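You operate a simulated robot arm through the tools that you are given. There is no shell and no other tool.

You run a simulated robot arm. Do the job below in one go: nothing can be reset, and whatever is moved stays where it is left.

## Task
Swap the slim meter and its grey block at position 40 for the grey link on the table.
Fine: meter into the long black tray, block on the table; clamp the link; the sensor stays parked and bypass 40 stays off. Set down upright: grey block.
Where things are to end (x, y in the base frame): slim meter within 30 mm of [430, 70]; grey block within 30 mm of [430, -90].
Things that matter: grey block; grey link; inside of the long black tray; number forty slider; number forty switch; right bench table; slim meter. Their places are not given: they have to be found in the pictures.

It is judged by the outcome, as a careful person would: the job done as asked, and still so three seconds after it is handed in. It fails if anything else is knocked over, pushed out of place, dropped, spilled or broken.

## Robot
A 7-joint arm with a two-finger parallel gripper, fixed in place. Base frame: the origin is at the foot of the arm, x ahead of it, y to its left, z up; the work surface is at about z = 656. Readings come in mm, rad, newtons and seconds.
With the tool pointing down near the work surface it reaches from about 120 to 640 mm from the base axis. Its first joint turns from -1.152 to 1.152 rad. Payload 2.4 kg.
The tool frame sits at the grasp point between the pads (the TCP): z along the fingers, y along the line on which they close. The tips reach 30 mm beyond it. The gripper opens to 94 mm. The fingers are 28 mm wide and 10 mm thick; the gripper's body (50 by 96 mm) begins 55 mm behind the TCP.
Orientation is told as [roll, pitch, yaw] about the base's x, y, z axes, in that order, counted from this pose: with the fingers straight down and closing along the base's y, the tool's x points along the base's -x, its y along +y and its z along -z.

## Interface
- The arm moves only by the tool send_rows. Its argument "commands" is a list of rows, each a list of 6 numbers: the shift along the tool's x, y, z in m, then the turn, a rotation vector about the tool's x, y, z in rad. In form: [[x, y, z, ax, ay, az], ...]. A call has 1 to 20 rows; each row shifts and turns the commanded pose from where the row before left it, along the tool's axes as they then stand. "grip" is the finger opening in m, from 0 to 0.094, set as the call begins (left out, the last holds). Each row takes 0.2 s and may step no farther than 50 mm and 0.15 rad from the row before; otherwise, or with a gripper value out of range, the whole call is refused. A pose out of reach is approached as far as the arm can. The call stops where the force on the tool passes 90 N (or 10 N more than at its start, if that is more) or the arm is blocked; 0.2 s more then pass. The fingers move at their own pace (about 153 mm/s each) and stop on an object; they squeeze with about 28 N. The grip force told is the motor's: it shows also when the fingers shut on nothing. Time passes only in rows, and 0.2 s behind the last, so rows that do not move let the fingers close. It gives the time, the measured TCP pose, the force on the tool (base axes), the opening and the grip force at its end, in the units of the frame above (readings bear some noise), with the torque about the TCP (base axes, N m) and any sound that the robot's microphone picked up.
- Cameras (640 x 400 px; columns grow to the right, rows downward): "scene" is fixed at [39.8, 475.7, 1440.3]; the picture's right is [-0.71, -0.70, 0.00], its down [-0.43, 0.44, -0.78] and it looks along [0.55, -0.56, -0.62] (base axes); focal length 283 px, centre (320, 200). "wrist" rides on the gripper at [76, 14, -103] in the tool frame; the picture's right is [-0.18, 0.98, 0.00], its down [-0.75, -0.14, -0.64] and it looks along [-0.63, -0.12, 0.77] (tool axes); focal length 243 px, centre (320, 200).
- grab_frame(camera): a new picture of that camera. It takes no simulated time.
- measure_at(camera, pixels): there is no depth. For up to 12 entries [column, row, z] of the newest picture of that camera ("zoom" is the newest enlarged one), the place [x, y] in the base frame at which the ray of that pixel passes the height z, good to about 2 mm. It takes no simulated time.
- zoom(camera, box): a new picture of the part [left, top, right, bottom] of that camera's present view, enlarged. It takes no simulated time.
- sign_off(): hands the job in; it is judged then, once.

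Open the gripper and draw the arm clear of the work before you hand the job in, unless the task says otherwise.

The tools are called after "Request:" as name(argument=value, ...) on one line, values as JSON. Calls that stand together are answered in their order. send_rows: Moves the arm, as the interface text tells. Its arguments: {"type":"object","properties":{"commands":{"type":"array","items":{"type":"array","items":{"type":"number"}}},"grip":{"type":"number"}},"required":["commands"]} The other tools are called the same way: grab_frame (camera) takes a picture; measure_at (camera, pixels) gives the place at which the rays of pixels pass given heights; zoom (camera, box) takes an enlarged picture of a part of a camera's view; sign_off () hands the job in.

At the start:

```text
clock: 0.0
position: [328.0, -108.8, 1242.2]
tcp_rot: [0.001, 0.0, 0.0]
force: [0.2, -0.1, 0.4]
wrist_torque: [0.01, 0.02, 0.0]
gripper_width: 93.9
grip_force: 0.0
```

scene: 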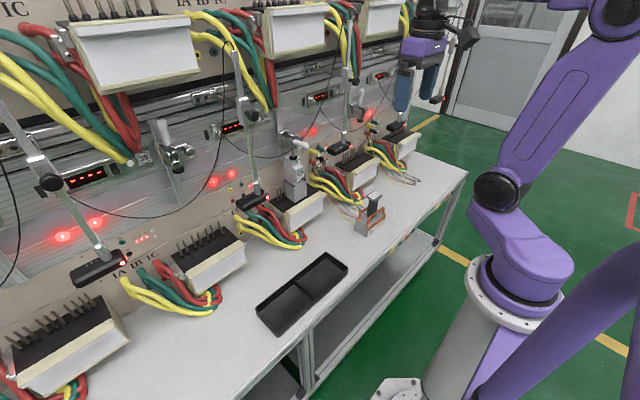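
wrist: 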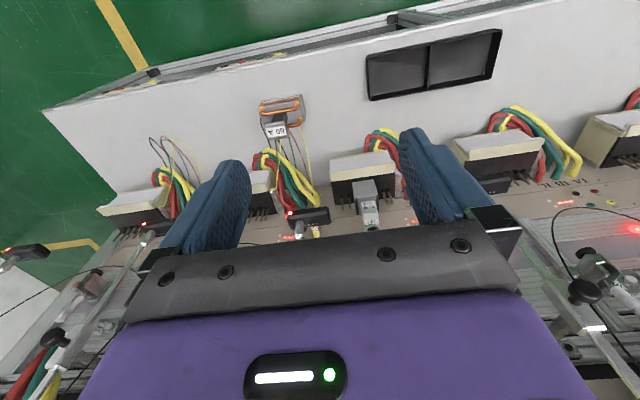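

I begin by looking closer at the scene: the middle of the scene picture (column 200-420, row 100-340) shows the tray, a meter with something at about (295,175) and an item at about (370,215).

Request:
zoom(camera="scene", box=[220, 110, 420, 235])

Request:
zoom(camera="scene", box=[260, 130, 350, 230])

Request:
zoom(camera="wrist", box=[220, 80, 440, 240])

```text
3.20 times, centred on (320, 172) of scene
```

zoom: 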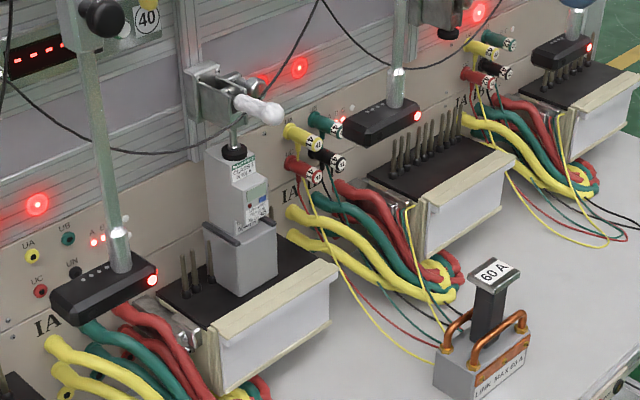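

```text
4.00 times, centred on (305, 180) of scene
```

zoom: 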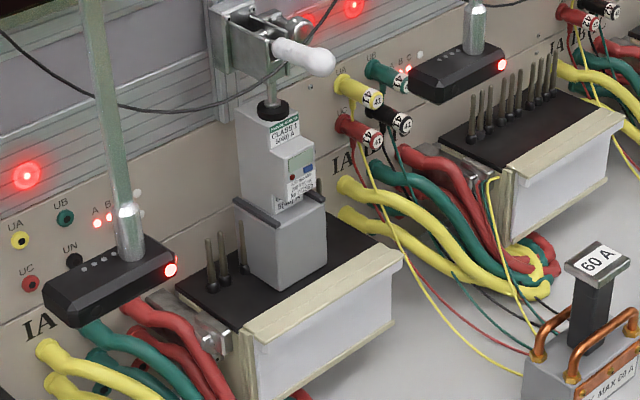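

```text
2.50 times, centred on (330, 160) of wrist
```

zoom: 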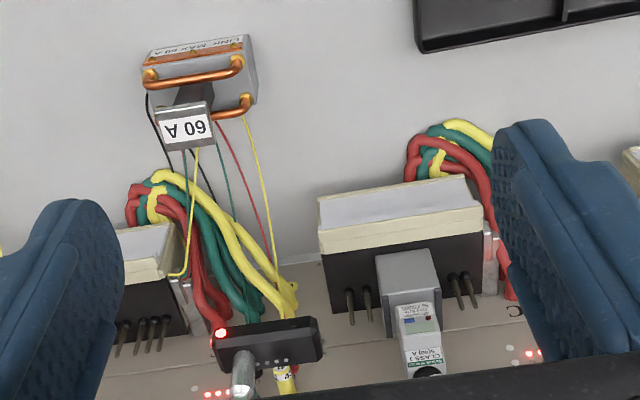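

The meter sits on a grey block under a clamp with a white handle at about (300,140) in the scene. I look at the whole panel in detail to find the labels, slider and switch.

Request:
zoom(camera="scene", box=[120, 100, 240, 220])

Request:
zoom(camera="scene", box=[230, 70, 340, 170])

Request:
zoom(camera="scene", box=[320, 40, 460, 160])

Request:
zoom(camera="scene", box=[0, 120, 160, 300])

Request:
zoom(camera="wrist", box=[480, 180, 640, 300])

Request:
zoom(camera="wrist", box=[0, 180, 160, 300])

```text
3.33 times, centred on (180, 160) of scene
```

zoom: 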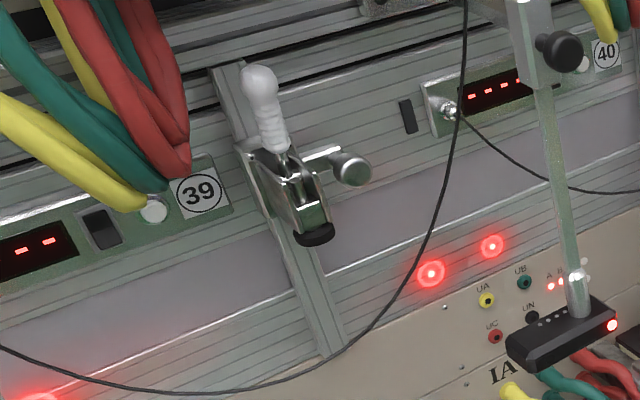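

```text
4.00 times, centred on (285, 120) of scene
```

zoom: 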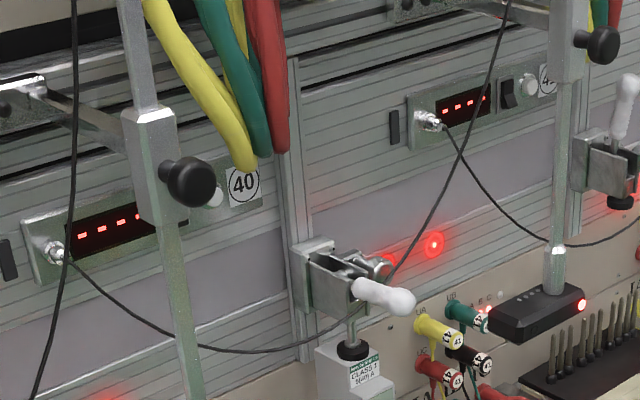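

```text
3.33 times, centred on (390, 100) of scene
```

zoom: 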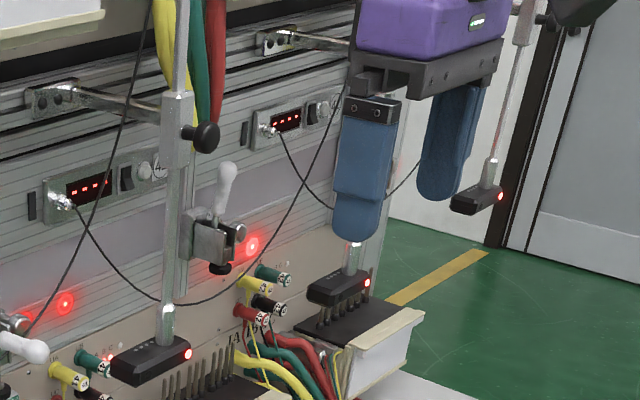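

```text
2.22 times, centred on (80, 210) of scene
```

zoom: 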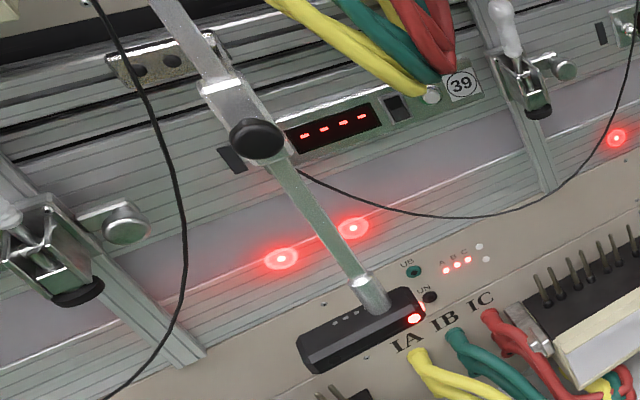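

```text
3.33 times, centred on (560, 240) of wrist
```

zoom: 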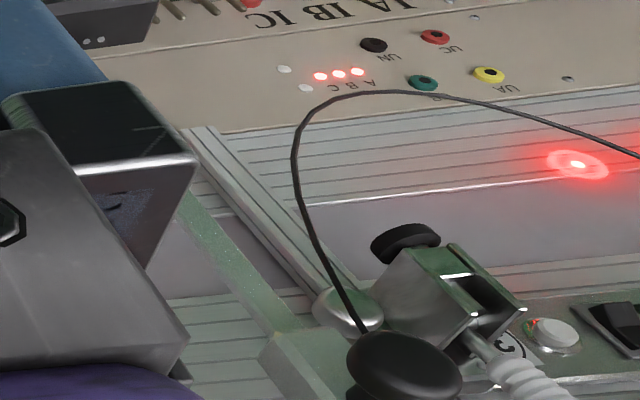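

```text
3.33 times, centred on (80, 240) of wrist
```

zoom: 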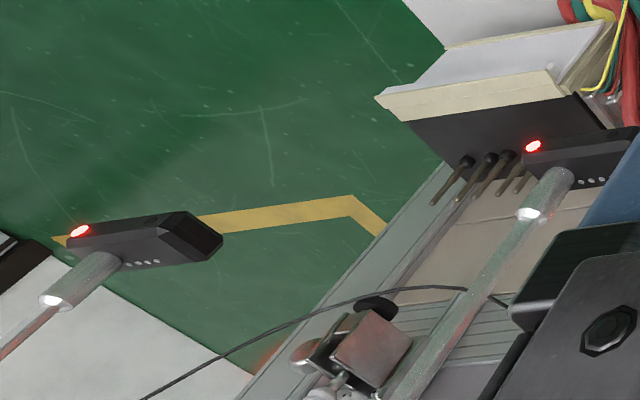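

Position 40's clamp has its white handle level (clamped), while the clamps at 39 and 41 have handles up (open). I now measure table-level points: tray corners, link, terminal block and others.

Request:
measure_at(camera="scene", pixels=[[257, 309, 670], [325, 253, 670], [348, 266, 670], [279, 336, 670], [370, 232, 656], [360, 228, 656], [383, 222, 656], [468, 172, 656], [300, 392, 656], [300, 200, 700], [283, 232, 656], [325, 213, 656]])

Request:
measure_at(camera="wrist", pixels=[[367, 60, 670], [502, 30, 670], [493, 80, 670], [370, 100, 670], [270, 100, 656], [305, 118, 656], [330, 158, 720], [393, 152, 720], [365, 195, 720], [385, 198, 720], [370, 230, 820], [44, 110, 656]])

```text
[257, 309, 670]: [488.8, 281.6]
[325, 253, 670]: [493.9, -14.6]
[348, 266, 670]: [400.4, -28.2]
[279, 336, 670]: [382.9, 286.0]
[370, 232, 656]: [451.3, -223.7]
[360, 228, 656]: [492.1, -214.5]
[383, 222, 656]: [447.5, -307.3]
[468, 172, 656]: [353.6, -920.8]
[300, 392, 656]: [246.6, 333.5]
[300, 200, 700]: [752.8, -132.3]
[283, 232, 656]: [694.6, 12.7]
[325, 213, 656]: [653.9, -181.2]
```

```text
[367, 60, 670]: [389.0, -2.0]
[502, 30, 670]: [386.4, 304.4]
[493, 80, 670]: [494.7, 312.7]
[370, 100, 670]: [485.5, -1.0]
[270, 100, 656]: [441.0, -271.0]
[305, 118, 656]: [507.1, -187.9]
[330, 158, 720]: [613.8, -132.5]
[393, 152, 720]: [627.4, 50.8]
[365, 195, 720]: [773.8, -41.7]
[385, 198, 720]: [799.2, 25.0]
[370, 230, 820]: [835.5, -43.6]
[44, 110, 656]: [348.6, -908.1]
```

The layout shows meter 40 around x≈760, y≈-40. I move the wrist camera lower and nearer, well away from the bench, for a closer look.

Request:
send_rows(commands=[[0, 0.012, 0.045, 0, 0, 0], [0, 0.012, 0.045, 0, 0, 0], [0, 0.012, 0.045, 0, 0, 0], [0, 0.012, 0.045, 0, 0, 0], [0, 0.012, 0, 0, -0.1, 0], [0, 0, 0, 0, -0.1, 0]])

Request:
grab_frame(camera="wrist")

Request:
grab_frame(camera="scene")

```text
clock: 1.4
position: [327.8, -49.1, 1064.6]
tcp_rot: [0.001, -0.202, 0.0]
force: [0.4, 0.3, -0.3]
wrist_torque: [-0.03, 0.04, 0.01]
gripper_width: 93.9
grip_force: 0.1
```

```text
taken
```

wrist: 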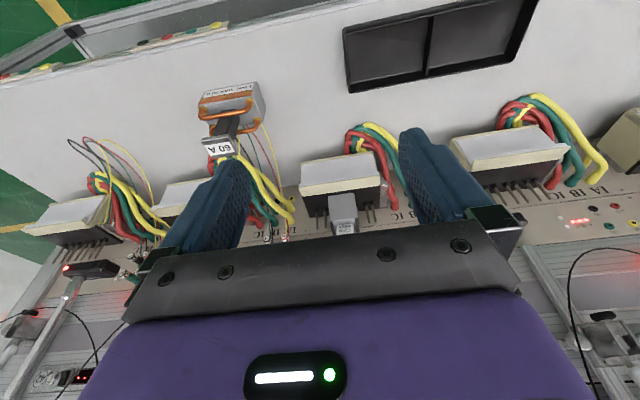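

```text
taken
```

scene: 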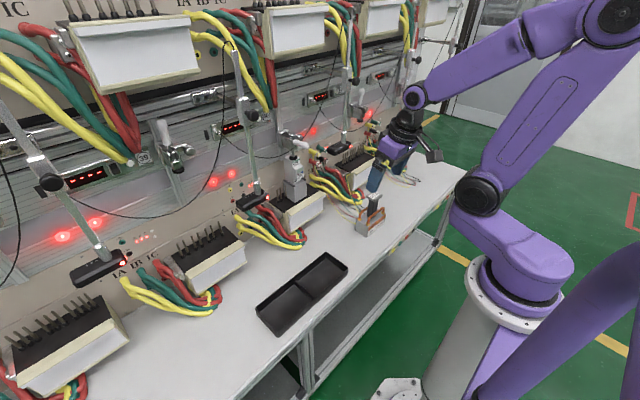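

The grasp point shows at about (320,187) in the wrist picture and the palm hides rows below 230, so I pitch the tool further forward to bring meter and clamp (now at (343,215)) up into the clear part.

Request:
send_rows(commands=[[0, 0, 0, 0, -0.14, 0], [0, 0, 0, 0, -0.14, 0], [0, 0, 0, 0, -0.14, 0], [0, 0, 0, 0, -0.14, 0], [0, 0, 0, 0, -0.14, 0]])

Request:
grab_frame(camera="wrist")

Request:
zoom(camera="wrist", box=[250, 80, 410, 240])

```text
clock: 2.6
position: [375.4, -20.1, 1094.0]
tcp_rot: [-0.003, -0.899, 0.0]
force: [0.9, -0.3, 0.7]
wrist_torque: [0.02, 0.03, -0.03]
gripper_width: 94.0
grip_force: 0.1
out of reach, approached as far as the arm can: row 3, 4, 5
```

```text
taken
```

wrist: 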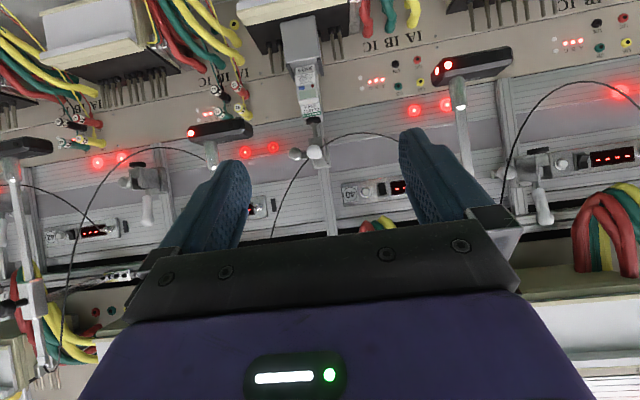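

```text
2.50 times, centred on (330, 160) of wrist
```

zoom: 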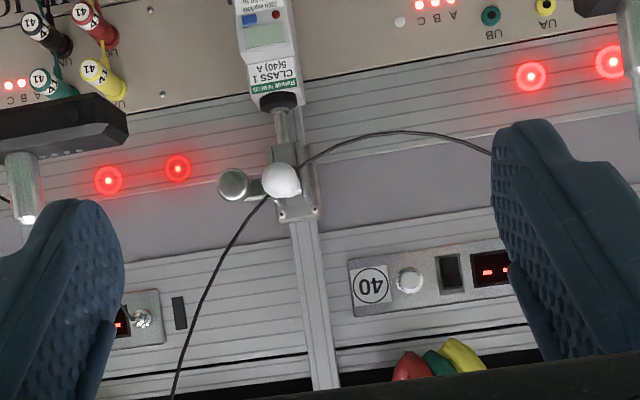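

Now the clamp, its white handle end at about (362,152), silver side knob at (343,154) and the panel "40" with switch at (430,189) are visible. I zoom for detail and re-check the reach.

Request:
zoom(camera="wrist", box=[280, 110, 350, 180])

Request:
zoom(camera="wrist", box=[270, 0, 370, 130])

Request:
zoom(camera="scene", box=[275, 120, 325, 170])

Request:
zoom(camera="scene", box=[345, 180, 395, 245])

Request:
zoom(camera="wrist", box=[100, 120, 190, 240])

```text
5.71 times, centred on (315, 145) of wrist
```

zoom: 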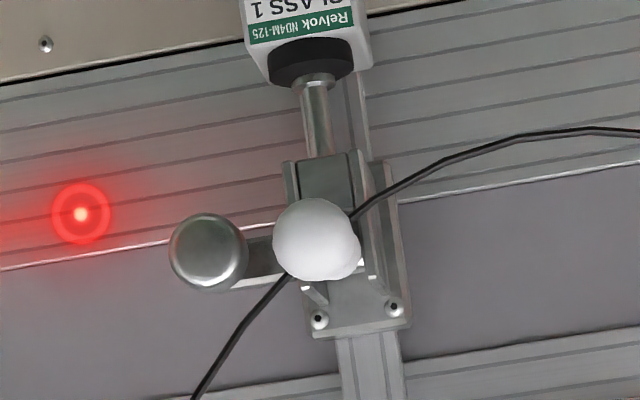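

```text
3.08 times, centred on (320, 65) of wrist
```

zoom: 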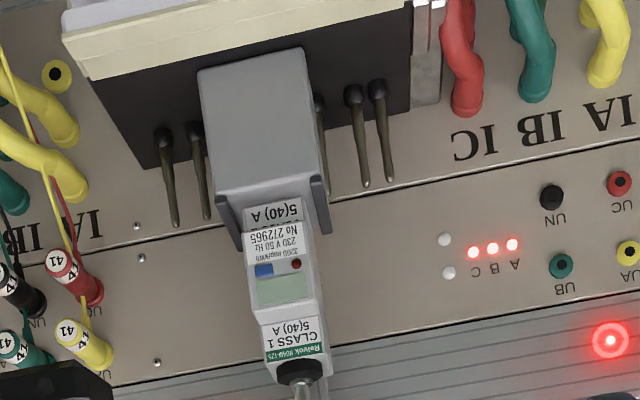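

```text
8.00 times, centred on (300, 145) of scene
```

zoom: 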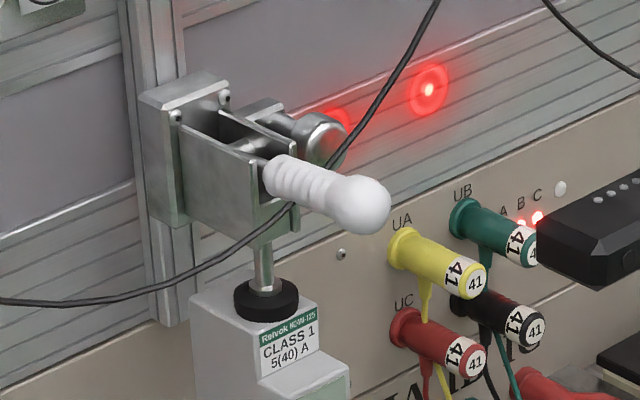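

```text
6.15 times, centred on (370, 212) of scene
```

zoom: 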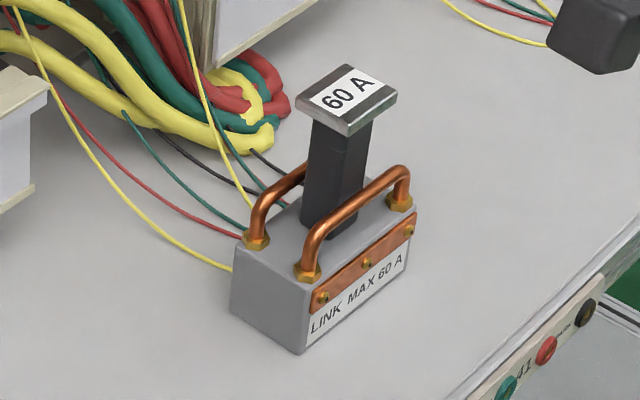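

```text
3.33 times, centred on (145, 180) of wrist
```

zoom: 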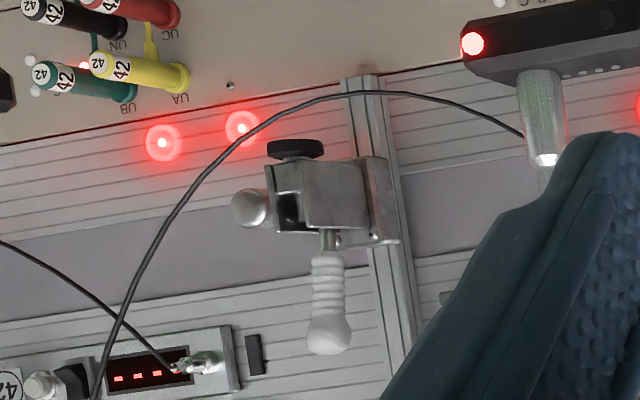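

I triangulate key points using both cameras: foot, handle ball, side knob, and block corners.

Request:
measure_at(camera="scene", pixels=[[293.4, 157.1, 850], [293.4, 157.1, 950], [305, 145.6, 850], [305, 145.6, 950], [300.4, 137.5, 850], [300.4, 137.5, 950], [295, 202.7, 750], [295, 202.7, 800], [306.7, 197.5, 750], [306.7, 197.5, 800], [287, 199, 750], [287, 199, 800]])

Request:
measure_at(camera="wrist", pixels=[[313.6, 120.9, 850], [313.6, 120.9, 950], [314.3, 152, 850], [314.3, 152, 950], [295.6, 153.8, 850], [295.6, 153.8, 950], [280, 23.4, 750], [280, 23.4, 800], [314.4, 15.6, 750], [314.4, 15.6, 800]])

```text
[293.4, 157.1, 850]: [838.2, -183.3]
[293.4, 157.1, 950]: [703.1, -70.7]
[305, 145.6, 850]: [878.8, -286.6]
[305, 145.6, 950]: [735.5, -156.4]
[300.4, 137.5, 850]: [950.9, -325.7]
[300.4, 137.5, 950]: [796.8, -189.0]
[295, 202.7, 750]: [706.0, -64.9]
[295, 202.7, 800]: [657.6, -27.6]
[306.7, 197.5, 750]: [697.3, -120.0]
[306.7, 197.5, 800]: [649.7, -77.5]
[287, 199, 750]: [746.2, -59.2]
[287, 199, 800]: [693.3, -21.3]
```

```text
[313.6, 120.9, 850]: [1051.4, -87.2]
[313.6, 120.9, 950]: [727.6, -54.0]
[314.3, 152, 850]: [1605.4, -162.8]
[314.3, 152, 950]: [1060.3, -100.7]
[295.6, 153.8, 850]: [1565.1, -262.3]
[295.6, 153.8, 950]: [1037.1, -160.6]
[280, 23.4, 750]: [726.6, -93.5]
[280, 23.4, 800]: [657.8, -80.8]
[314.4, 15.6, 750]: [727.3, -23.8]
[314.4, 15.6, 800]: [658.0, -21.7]
```

The clamp foot is near (680,-51,965), handle ball at (620,-51,1031), side knob at (698,-98,1014), and block bottom near z=800, x 656–694, y -80 to -24. Next I locate the two neighbouring sensors (wrist (472,65) and (220,130)) and the link's extents.

Request:
measure_at(camera="scene", pixels=[[253, 198, 850], [253, 198, 950], [340, 147, 850], [340, 147, 950], [366.8, 236.7, 656], [355.4, 230.2, 656], [384.7, 223.4, 656], [374.4, 195.3, 750], [374.4, 195.3, 800], [240, 115, 1000], [240, 115, 1100]])

Request:
measure_at(camera="wrist", pixels=[[472, 65, 850], [472, 65, 950], [220, 130, 850], [220, 130, 950], [430, 189, 1050], [430, 189, 1080]])

```text
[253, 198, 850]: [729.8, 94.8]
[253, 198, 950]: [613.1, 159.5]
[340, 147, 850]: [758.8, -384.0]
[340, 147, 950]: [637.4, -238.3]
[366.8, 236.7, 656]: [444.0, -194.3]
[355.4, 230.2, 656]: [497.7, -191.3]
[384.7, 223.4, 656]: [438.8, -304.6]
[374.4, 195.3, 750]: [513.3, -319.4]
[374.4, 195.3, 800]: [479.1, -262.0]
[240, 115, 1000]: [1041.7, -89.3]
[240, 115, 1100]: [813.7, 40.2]
```

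```text
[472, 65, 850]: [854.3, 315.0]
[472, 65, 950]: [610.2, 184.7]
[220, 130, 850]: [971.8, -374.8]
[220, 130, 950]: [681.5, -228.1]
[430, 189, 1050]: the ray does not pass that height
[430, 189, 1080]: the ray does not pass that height
```

The link base spans about x 441–497, y -303 to -193, its T-top near z≈811. I move the wrist camera down and forward to about TCP (508,-60,895), looking level at the meter and block.

Request:
send_rows(commands=[[0.0122, -0.0067, 0.038, 0, 0, 0], [0.0122, -0.0067, 0.038, 0, 0, 0], [0.0122, -0.0067, 0.038, 0, 0, 0], [0.0122, -0.0067, 0.038, 0, 0, 0], [0.0122, -0.0067, 0.038, 0, 0, 0], [0.0122, -0.0067, 0.038, 0, 0, 0]])

Request:
grab_frame(camera="wrist")

Request:
grab_frame(camera="scene")

```text
clock: 4.0
position: [529.6, -38.5, 919.7]
tcp_rot: [-0.02, -0.895, 0.012]
force: [1.0, 0.4, -0.9]
wrist_torque: [0.0, 0.03, 0.01]
gripper_width: 94.1
grip_force: 0.0
out of reach, approached as far as the arm can: row 4, 5, 6
```

```text
taken
```

wrist: 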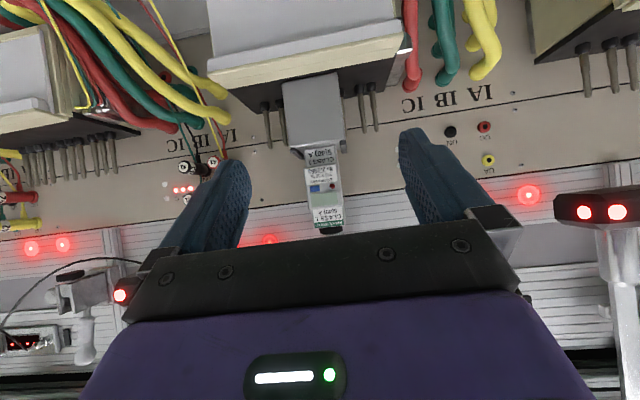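

```text
taken
```

scene: 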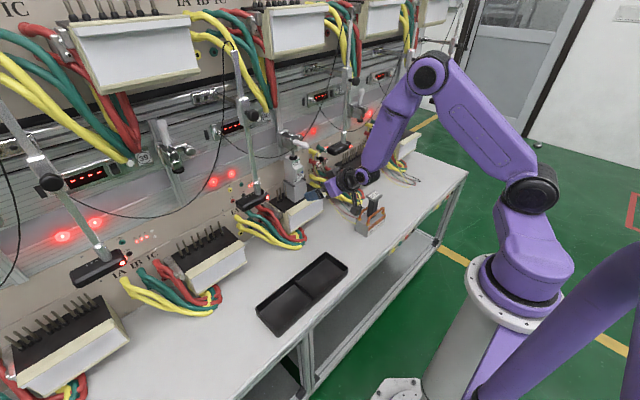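

The arm reports these poses as partly out of reach, so I test a small forward move to see where the commanded pose stands.

Request:
send_rows(commands=[[-0.0124, 0, 0.0157, 0, 0, 0], [-0.0124, 0, 0.0157, 0, 0, 0]])

```text
clock: 4.6
position: [568.4, -39.9, 917.7]
tcp_rot: [0.0, -0.898, -0.003]
force: [-0.4, 0.4, 0.1]
wrist_torque: [0.02, -0.04, -0.02]
gripper_width: 93.9
grip_force: 0.0
```

Now within reach at (568,-40,918), pitch -0.9; commands are evidently counted from the reached pose. I look at the meter and block close up.

Request:
grab_frame(camera="wrist")

Request:
zoom(camera="wrist", box=[240, 60, 400, 230])

Request:
zoom(camera="wrist", box=[280, 120, 370, 220])

```text
taken
```

wrist: 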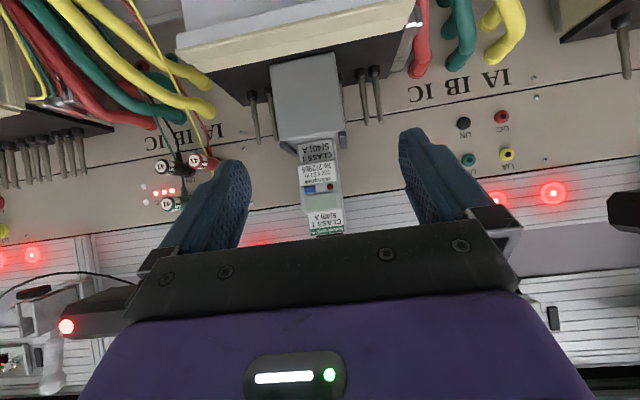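

```text
2.35 times, centred on (320, 145) of wrist
```

zoom: 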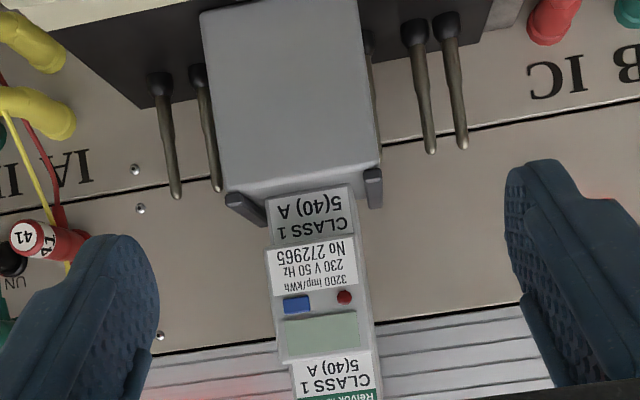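

```text
4.00 times, centred on (325, 170) of wrist
```

zoom: 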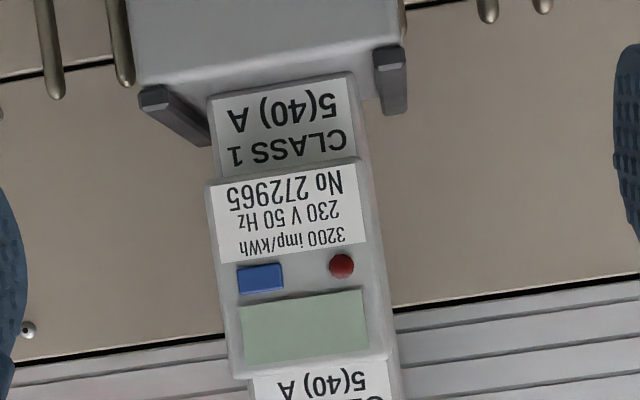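

The meter stands on the block between two dark ears; pins flank the block. I measure the block's and meter's corners in this view for their heights.

Request:
grab_frame(camera="wrist")

Request:
measure_at(camera="wrist", pixels=[[271, 65, 800], [271, 65, 820], [337, 50, 800], [337, 50, 820], [281, 142, 860], [281, 142, 880], [345.7, 130.2, 860], [345.7, 130.2, 880], [296.8, 144.3, 870], [333, 138, 870], [296.3, 165.8, 890], [334.5, 159.3, 890]])

Request:
zoom(camera="wrist", box=[170, 0, 440, 130])

Request:
zoom(camera="scene", box=[270, 145, 330, 230])

```text
taken
```

wrist: 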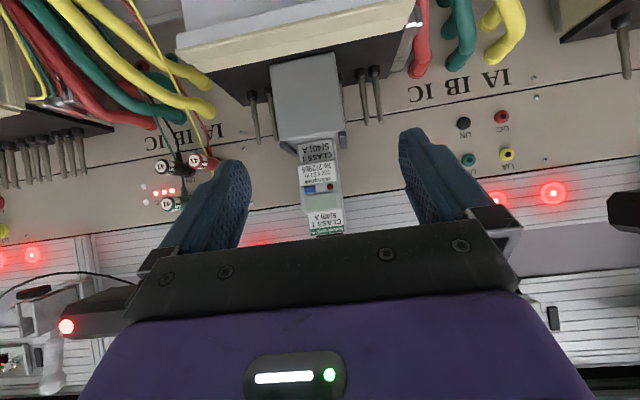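

```text
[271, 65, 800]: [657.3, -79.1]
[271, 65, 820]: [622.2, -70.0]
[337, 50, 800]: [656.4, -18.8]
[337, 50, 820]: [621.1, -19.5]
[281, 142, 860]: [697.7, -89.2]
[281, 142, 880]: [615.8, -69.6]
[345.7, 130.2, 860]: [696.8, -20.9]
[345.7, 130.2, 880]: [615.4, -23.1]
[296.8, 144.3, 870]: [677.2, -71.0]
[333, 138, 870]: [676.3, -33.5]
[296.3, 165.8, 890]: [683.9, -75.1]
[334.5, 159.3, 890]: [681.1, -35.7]
```

```text
2.37 times, centred on (305, 65) of wrist
```

zoom: 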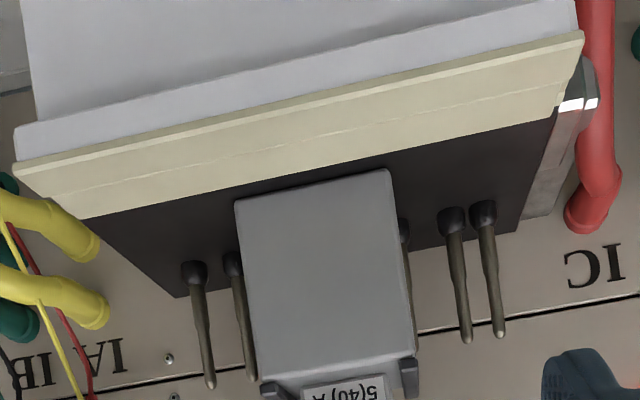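

```text
4.71 times, centred on (300, 188) of scene
```

zoom: 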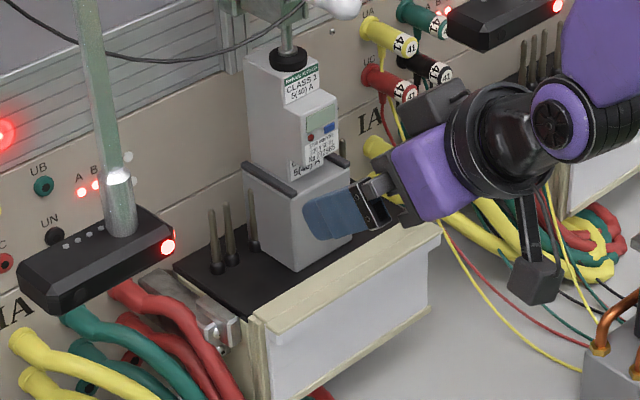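

Block: bottom z≈800, top z≈870, y from -79.5 to -20, front face x≈657; the meter is about 37 mm wide centred near y≈-53. I measure depths from the scene camera now.

Request:
measure_at(camera="zoom", pixels=[[243, 165, 870], [295, 195, 870], [352, 165, 870], [297, 272, 800], [252, 248, 800], [245, 55, 960], [287, 78, 960], [323, 60, 960], [289, 58, 962], [219, 272, 800], [232, 264, 800], [253, 252, 800]])

Request:
measure_at(camera="wrist", pixels=[[343, 232, 955], [312, 236, 955], [257, 143, 850], [272, 138, 850], [366, 123, 850], [380, 121, 850], [210, 91, 800], [405, 35, 800], [251, 96, 800], [268, 92, 800], [359, 74, 800], [374, 71, 800]])

```text
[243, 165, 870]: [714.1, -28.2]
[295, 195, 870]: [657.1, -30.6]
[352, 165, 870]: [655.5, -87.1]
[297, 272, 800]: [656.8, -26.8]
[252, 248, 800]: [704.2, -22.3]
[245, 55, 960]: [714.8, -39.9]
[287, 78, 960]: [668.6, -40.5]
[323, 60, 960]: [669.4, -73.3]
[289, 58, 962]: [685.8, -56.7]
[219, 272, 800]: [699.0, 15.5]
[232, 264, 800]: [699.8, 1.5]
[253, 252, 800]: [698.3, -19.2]
```

```text
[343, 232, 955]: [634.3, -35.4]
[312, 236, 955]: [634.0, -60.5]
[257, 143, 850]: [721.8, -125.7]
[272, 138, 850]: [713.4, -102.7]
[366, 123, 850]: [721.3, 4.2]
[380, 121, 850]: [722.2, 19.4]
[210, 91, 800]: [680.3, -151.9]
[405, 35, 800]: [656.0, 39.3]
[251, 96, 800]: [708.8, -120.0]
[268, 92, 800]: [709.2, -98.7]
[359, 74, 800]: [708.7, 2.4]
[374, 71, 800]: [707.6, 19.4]
```

Wrist and scene agree on x (block 657–714) and differ a few mm in y; I trust the close wrist view (centre y≈-50). Now I move up in front of the clamp handle (ball near (620,-51,1031)) and pitch nearer to level for a look.

Request:
send_rows(commands=[[-0.0265, -0.0055, -0.0325, 0, 0, 0], [-0.0265, -0.0055, -0.0325, 0, 0, 0], [0, 0, 0, 0, -0.12, 0], [0, 0, 0, 0, -0.12, 0], [0, 0, 0, 0, -0.12, 0]])

Request:
grab_frame(camera="wrist")

Request:
zoom(camera="wrist", box=[250, 90, 400, 230])

Request:
grab_frame(camera="scene")

```text
clock: 5.8
position: [568.9, -49.3, 1018.1]
tcp_rot: [-0.093, -1.253, 0.088]
force: [0.5, 0.7, -0.9]
wrist_torque: [0.0, 0.01, -0.01]
gripper_width: 94.2
grip_force: 0.0
out of reach, approached as far as the arm can: row 4, 5
```

```text
taken
```

wrist: 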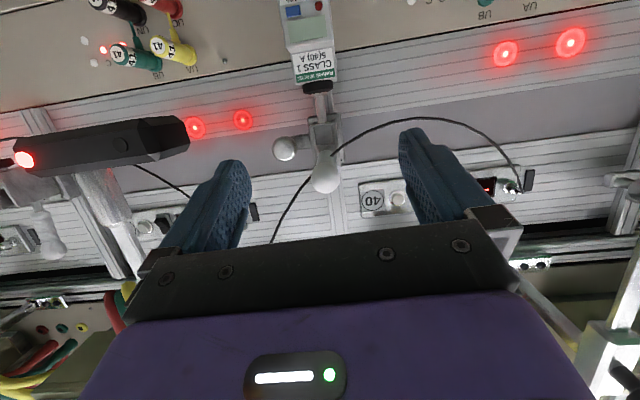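

```text
2.86 times, centred on (325, 160) of wrist
```

zoom: 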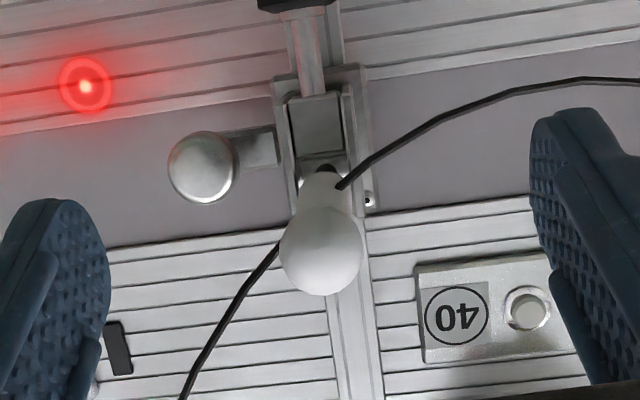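

```text
taken
```

scene: 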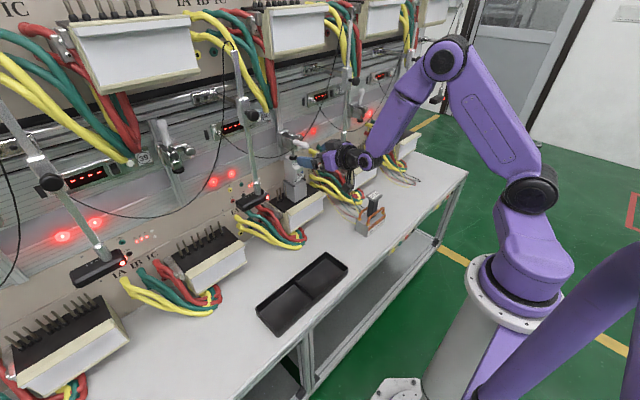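

The handle ball shows at (325,178), straight ahead of the grasp point. To learn the open position, I measure the open clamps at 39 (scene: handle tip (163,124), base (169,145), knob (189,150), foot (178,171)) and compare with position 40.

Request:
measure_at(camera="scene", pixels=[[162.7, 124, 1000], [162.7, 124, 1100], [169, 145, 1000], [169, 145, 1100], [189, 150.4, 1000], [189, 150.4, 1100], [178, 171, 950], [178, 171, 1050]])

Request:
zoom(camera="scene", box=[150, 105, 210, 185])

Request:
zoom(camera="scene", box=[270, 115, 340, 165])

Request:
zoom(camera="scene", box=[340, 80, 400, 130])

```text
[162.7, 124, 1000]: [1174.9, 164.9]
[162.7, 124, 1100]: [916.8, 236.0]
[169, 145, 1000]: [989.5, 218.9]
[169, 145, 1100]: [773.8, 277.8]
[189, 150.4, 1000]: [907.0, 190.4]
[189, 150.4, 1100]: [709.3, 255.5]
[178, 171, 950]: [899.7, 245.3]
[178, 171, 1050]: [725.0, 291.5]
```

```text
5.00 times, centred on (180, 145) of scene
```

zoom: 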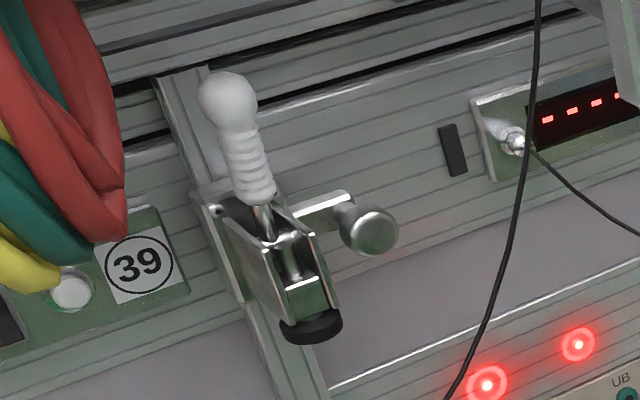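

```text
8.00 times, centred on (305, 140) of scene
```

zoom: 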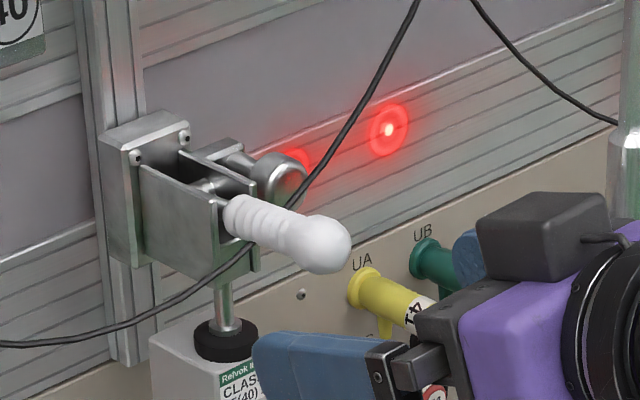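

```text
8.00 times, centred on (370, 105) of scene
```

zoom: 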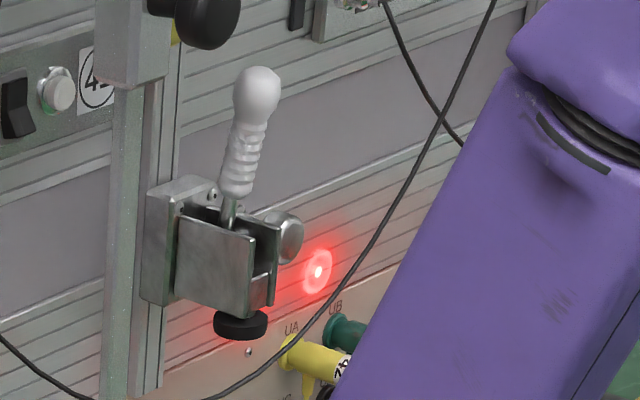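

Position 39's carriage stands about 90 mm higher than 40's, so the clamp carriage is a height slider. I straighten the tool, narrow the fingers to 50 mm, and place the gripper in front of and slightly above the ball (at about (620,-51,1031)).

Request:
send_rows(commands=[[-0.0376, -0.002, -0.0009, 0, 0, 0], [0, 0, 0, -0.009, 0.1, 0.0275], [0, 0, 0, 0, 0.1, 0], [0, 0, 0, 0, 0, 0]], grip=0.05)

Request:
grab_frame(camera="wrist")

```text
clock: 6.8
position: [577.0, -51.2, 1054.3]
tcp_rot: [0.06, -1.059, -0.055]
force: [-0.1, -0.3, -0.3]
wrist_torque: [-0.01, -0.01, -0.02]
gripper_width: 50.0
grip_force: 0.1
```

```text
taken
```

wrist: 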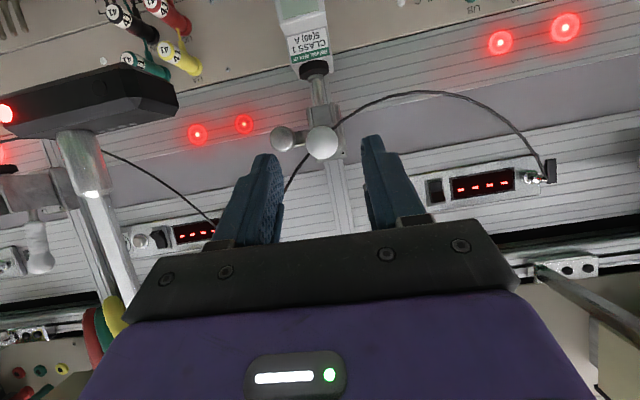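

The tool is slightly twisted (about 0.027 rad); I undo that and re-measure the ball, now at about (322,142).

Request:
send_rows(commands=[[0, 0, 0, 0.01, 0, -0.0275]])

Request:
zoom(camera="wrist", box=[260, 90, 380, 190])

Request:
measure_at(camera="zoom", pixels=[[320, 200, 1020], [320, 200, 1035], [320, 200, 1050]])

```text
clock: 7.2
position: [577.8, -51.5, 1054.0]
tcp_rot: [-0.002, -1.06, 0.005]
force: [0.4, -0.2, -0.3]
wrist_torque: [-0.04, -0.01, 0.0]
gripper_width: 50.1
grip_force: 0.0
```

```text
4.00 times, centred on (320, 140) of wrist
```

zoom: 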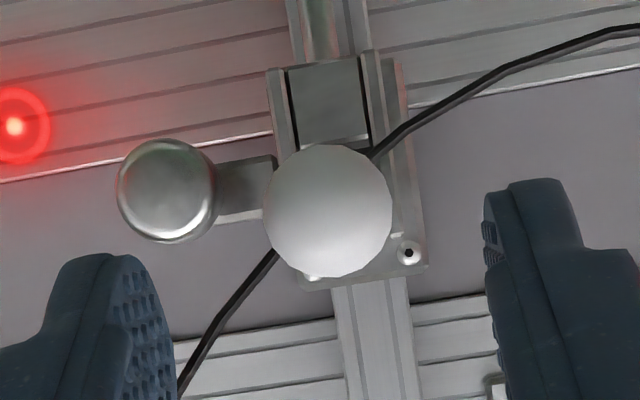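

```text
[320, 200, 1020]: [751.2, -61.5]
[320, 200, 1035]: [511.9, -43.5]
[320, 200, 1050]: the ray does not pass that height
```

The ball is at about (620,-50,1030), 24 mm across, well centred between the fingers. I advance along the tool axis onto the ball with fingers at 50 mm.

Request:
send_rows(commands=[[0, 0.0005, 0.0242, 0, 0, 0], [0, 0.0005, 0.0242, 0, 0, 0]])

Request:
grab_frame(camera="wrist")

Request:
zoom(camera="scene", box=[260, 105, 360, 185])

```text
clock: 7.8
position: [620.9, -52.4, 1030.0]
tcp_rot: [0.0, -1.058, 0.002]
force: [0.4, 0.0, -0.8]
wrist_torque: [-0.05, 0.0, 0.0]
gripper_width: 49.9
grip_force: 0.0
```

```text
taken
```

wrist: 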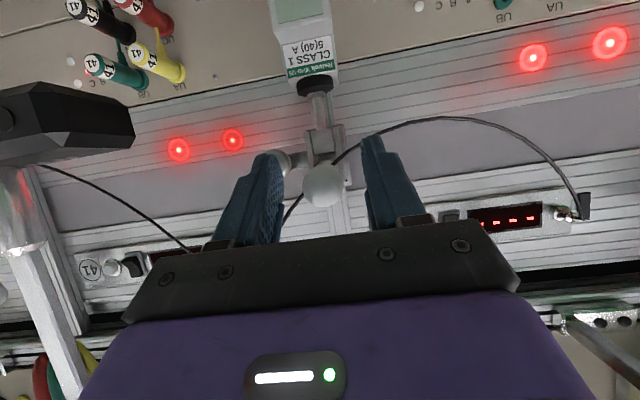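

```text
5.00 times, centred on (310, 145) of scene
```

zoom: 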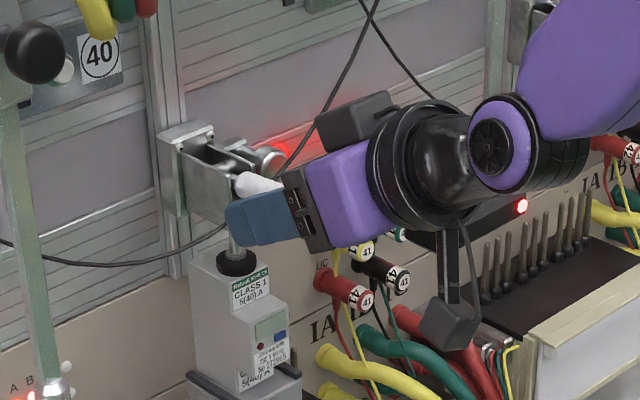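

The ball is now at (323,185), right at the grasp point between the pads. I close the fingers on it.

Request:
send_rows(commands=[[0, 0, 0, 0, 0, 0], [0, 0, 0, 0, 0, 0]], grip=0.012)

```text
clock: 8.4
position: [620.1, -49.6, 1028.8]
tcp_rot: [0.0, -1.058, 0.007]
force: [6.0, 7.3, -2.7]
wrist_torque: [0.0, 0.06, -0.05]
gripper_width: 21.0
grip_force: 45.3
```

Gripped on the ball at 21 mm. I lift in small steps along the expected arc and watch the force.

Request:
send_rows(commands=[[-0.0052, 0, -0.0029, 0, 0, 0], [-0.0052, 0, -0.0029, 0, 0, 0], [0, 0, 0, 0, 0, 0]])

Request:
zoom(camera="scene", box=[260, 105, 360, 185])

```text
clock: 9.2
position: [620.2, -49.6, 1040.0]
tcp_rot: [0.0, -1.052, 0.007]
force: [5.4, 8.1, -17.1]
wrist_torque: [-0.01, 1.28, 0.02]
gripper_width: 21.2
grip_force: 45.5
```

```text
5.00 times, centred on (310, 145) of scene
```

zoom: 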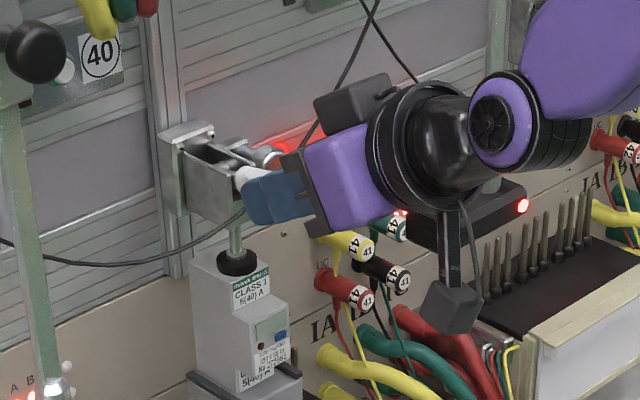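

The handle follows with about 17 N of resistance. I continue along the arc in small steps.

Request:
send_rows(commands=[[-0.0075, 0, -0.002, 0, 0, 0], [-0.0075, 0, -0.002, 0, 0, 0], [0, 0, 0, 0, 0, 0]])

Request:
zoom(camera="scene", box=[260, 105, 360, 185])

Request:
grab_frame(camera="wrist")

```text
clock: 10.0
position: [624.6, -50.9, 1056.2]
tcp_rot: [0.0, -1.057, 0.004]
force: [2.5, 8.3, -12.0]
wrist_torque: [0.01, 1.29, 0.02]
gripper_width: 21.5
grip_force: 45.2
```

```text
5.00 times, centred on (310, 145) of scene
```

zoom: 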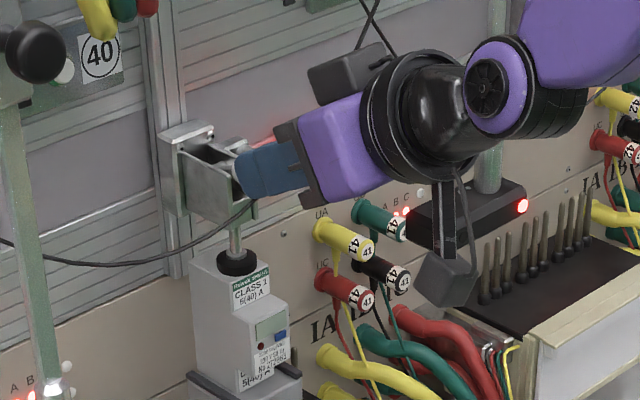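

```text
taken
```

wrist: 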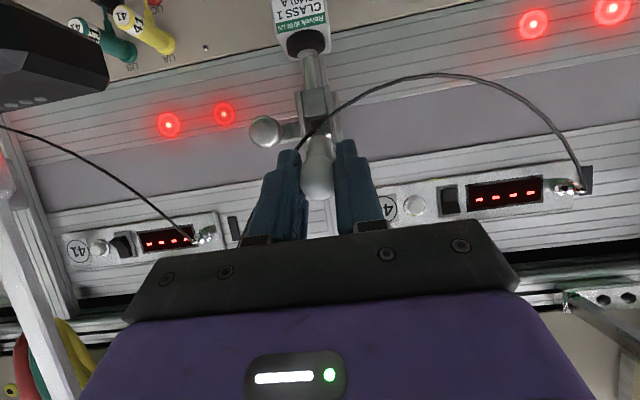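

The handle rotates up as planned (ball at (317,185) still held). I continue the arc.

Request:
send_rows(commands=[[-0.0071, 0, -0.0005, 0, 0, 0], [-0.0071, 0, 0, 0, 0, 0], [-0.0071, 0, 0.0005, 0, 0, 0], [0, 0, 0, 0, 0, 0]])

Request:
zoom(camera="scene", box=[260, 105, 360, 185])

```text
clock: 11.0
position: [632.6, -50.6, 1074.7]
tcp_rot: [-0.001, -1.054, 0.006]
force: [-6.2, 10.5, -11.3]
wrist_torque: [0.05, 1.23, 0.03]
gripper_width: 21.5
grip_force: 45.1
```

```text
5.00 times, centred on (310, 145) of scene
```

zoom: 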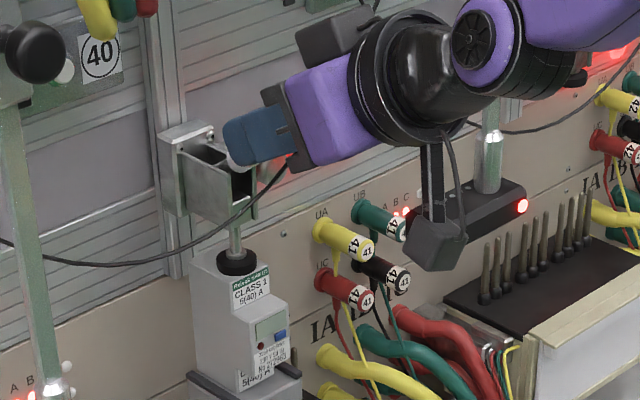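

Resistance is about 13 N along the arc, as expected. I continue turning the handle up.

Request:
send_rows(commands=[[-0.008, 0, 0.0025, 0, 0, 0], [-0.0076, 0, 0.0037, 0, 0, 0], [-0.0072, 0, 0.0048, 0, 0, 0], [0, 0, 0, 0, 0, 0]])

Request:
zoom(camera="scene", box=[260, 105, 360, 185])

Request:
grab_frame(camera="wrist")

```text
clock: 12.0
position: [655.3, -50.2, 1092.5]
tcp_rot: [0.001, -1.063, 0.003]
force: [-20.1, 10.1, 9.4]
wrist_torque: [0.12, 1.01, 0.02]
gripper_width: 21.5
grip_force: 45.0
```

```text
5.00 times, centred on (310, 145) of scene
```

zoom: 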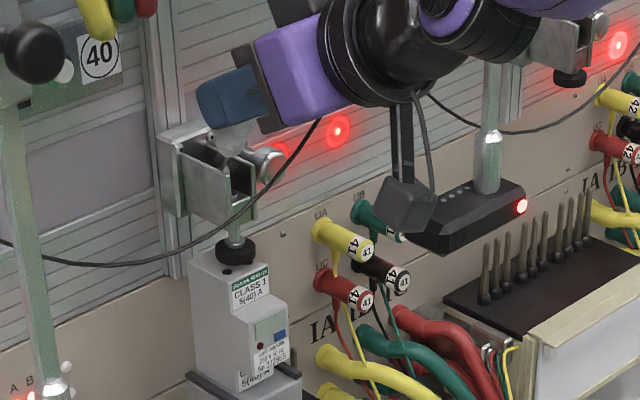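

```text
taken
```

wrist: 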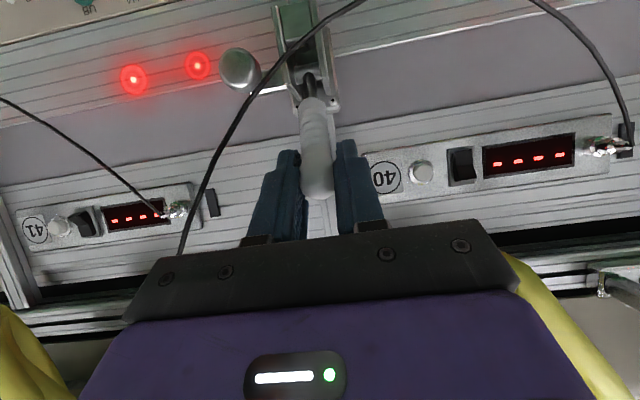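

The force shows the real arc is slightly wider (radius about 80 mm around (700,1032)). I correct outward and go on a little.

Request:
send_rows(commands=[[-0.0069, 0, -0.0019, 0, 0, 0], [0, 0, 0, 0, 0, 0]])

Request:
zoom(camera="scene", box=[260, 105, 360, 185])

```text
clock: 12.6
position: [655.4, -50.6, 1094.0]
tcp_rot: [0.002, -1.048, 0.003]
force: [-3.4, 7.6, -19.8]
wrist_torque: [-0.14, 1.01, -0.15]
gripper_width: 21.6
grip_force: 45.1
```

```text
5.00 times, centred on (310, 145) of scene
```

zoom: 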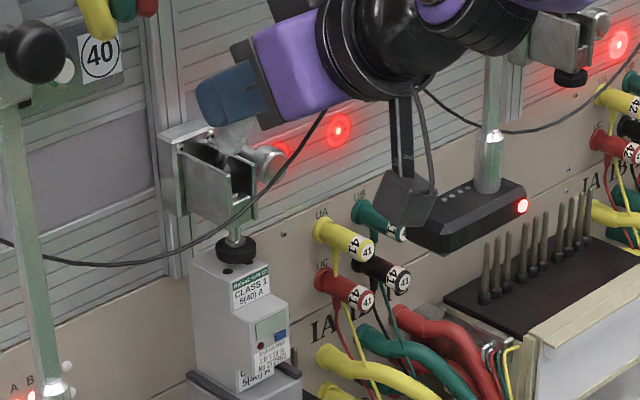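

The held pose lies on an arc of radius about 76.5 mm round (697,1031). I follow it further toward upright.

Request:
send_rows(commands=[[-0.0023, 0, 0.0031, 0, 0, 0], [-0.0023, 0, 0.0032, 0, 0, 0], [0, 0, 0, 0, 0, 0]])

Request:
zoom(camera="scene", box=[260, 105, 360, 185])

```text
clock: 13.4
position: [664.2, -49.8, 1096.5]
tcp_rot: [0.005, -1.054, 0.005]
force: [-12.9, 7.4, -8.5]
wrist_torque: [0.09, 1.34, -0.02]
gripper_width: 21.9
grip_force: 44.7
```

```text
5.00 times, centred on (310, 145) of scene
```

zoom: 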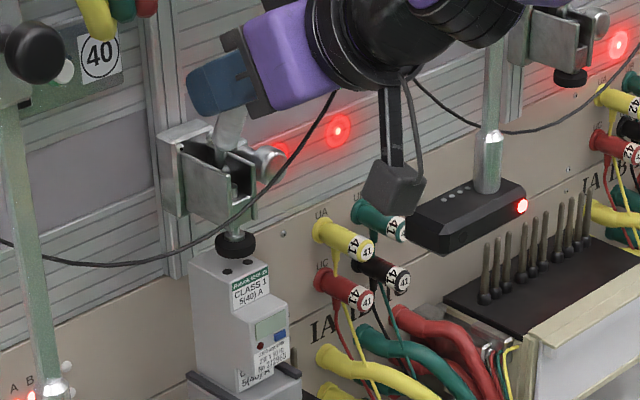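

The foot is lifting clear of the meter. I continue the arc toward the open stop.

Request:
send_rows(commands=[[-0.0037, 0, 0.0044, 0, 0, 0], [-0.0035, 0, 0.0044, 0, 0, 0], [0, 0, 0, 0, 0, 0]])

Request:
zoom(camera="scene", box=[260, 105, 360, 185])

```text
clock: 14.2
position: [676.1, -50.1, 1100.2]
tcp_rot: [0.001, -1.062, 0.0]
force: [-15.7, 5.6, -0.4]
wrist_torque: [0.05, 1.27, -0.01]
gripper_width: 21.4
grip_force: 44.8
```

```text
5.00 times, centred on (310, 145) of scene
```

zoom: 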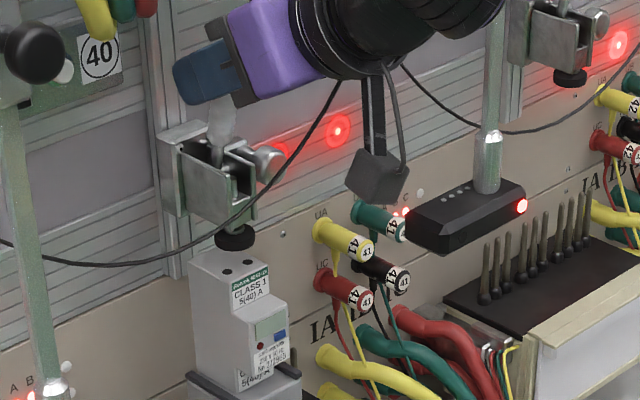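

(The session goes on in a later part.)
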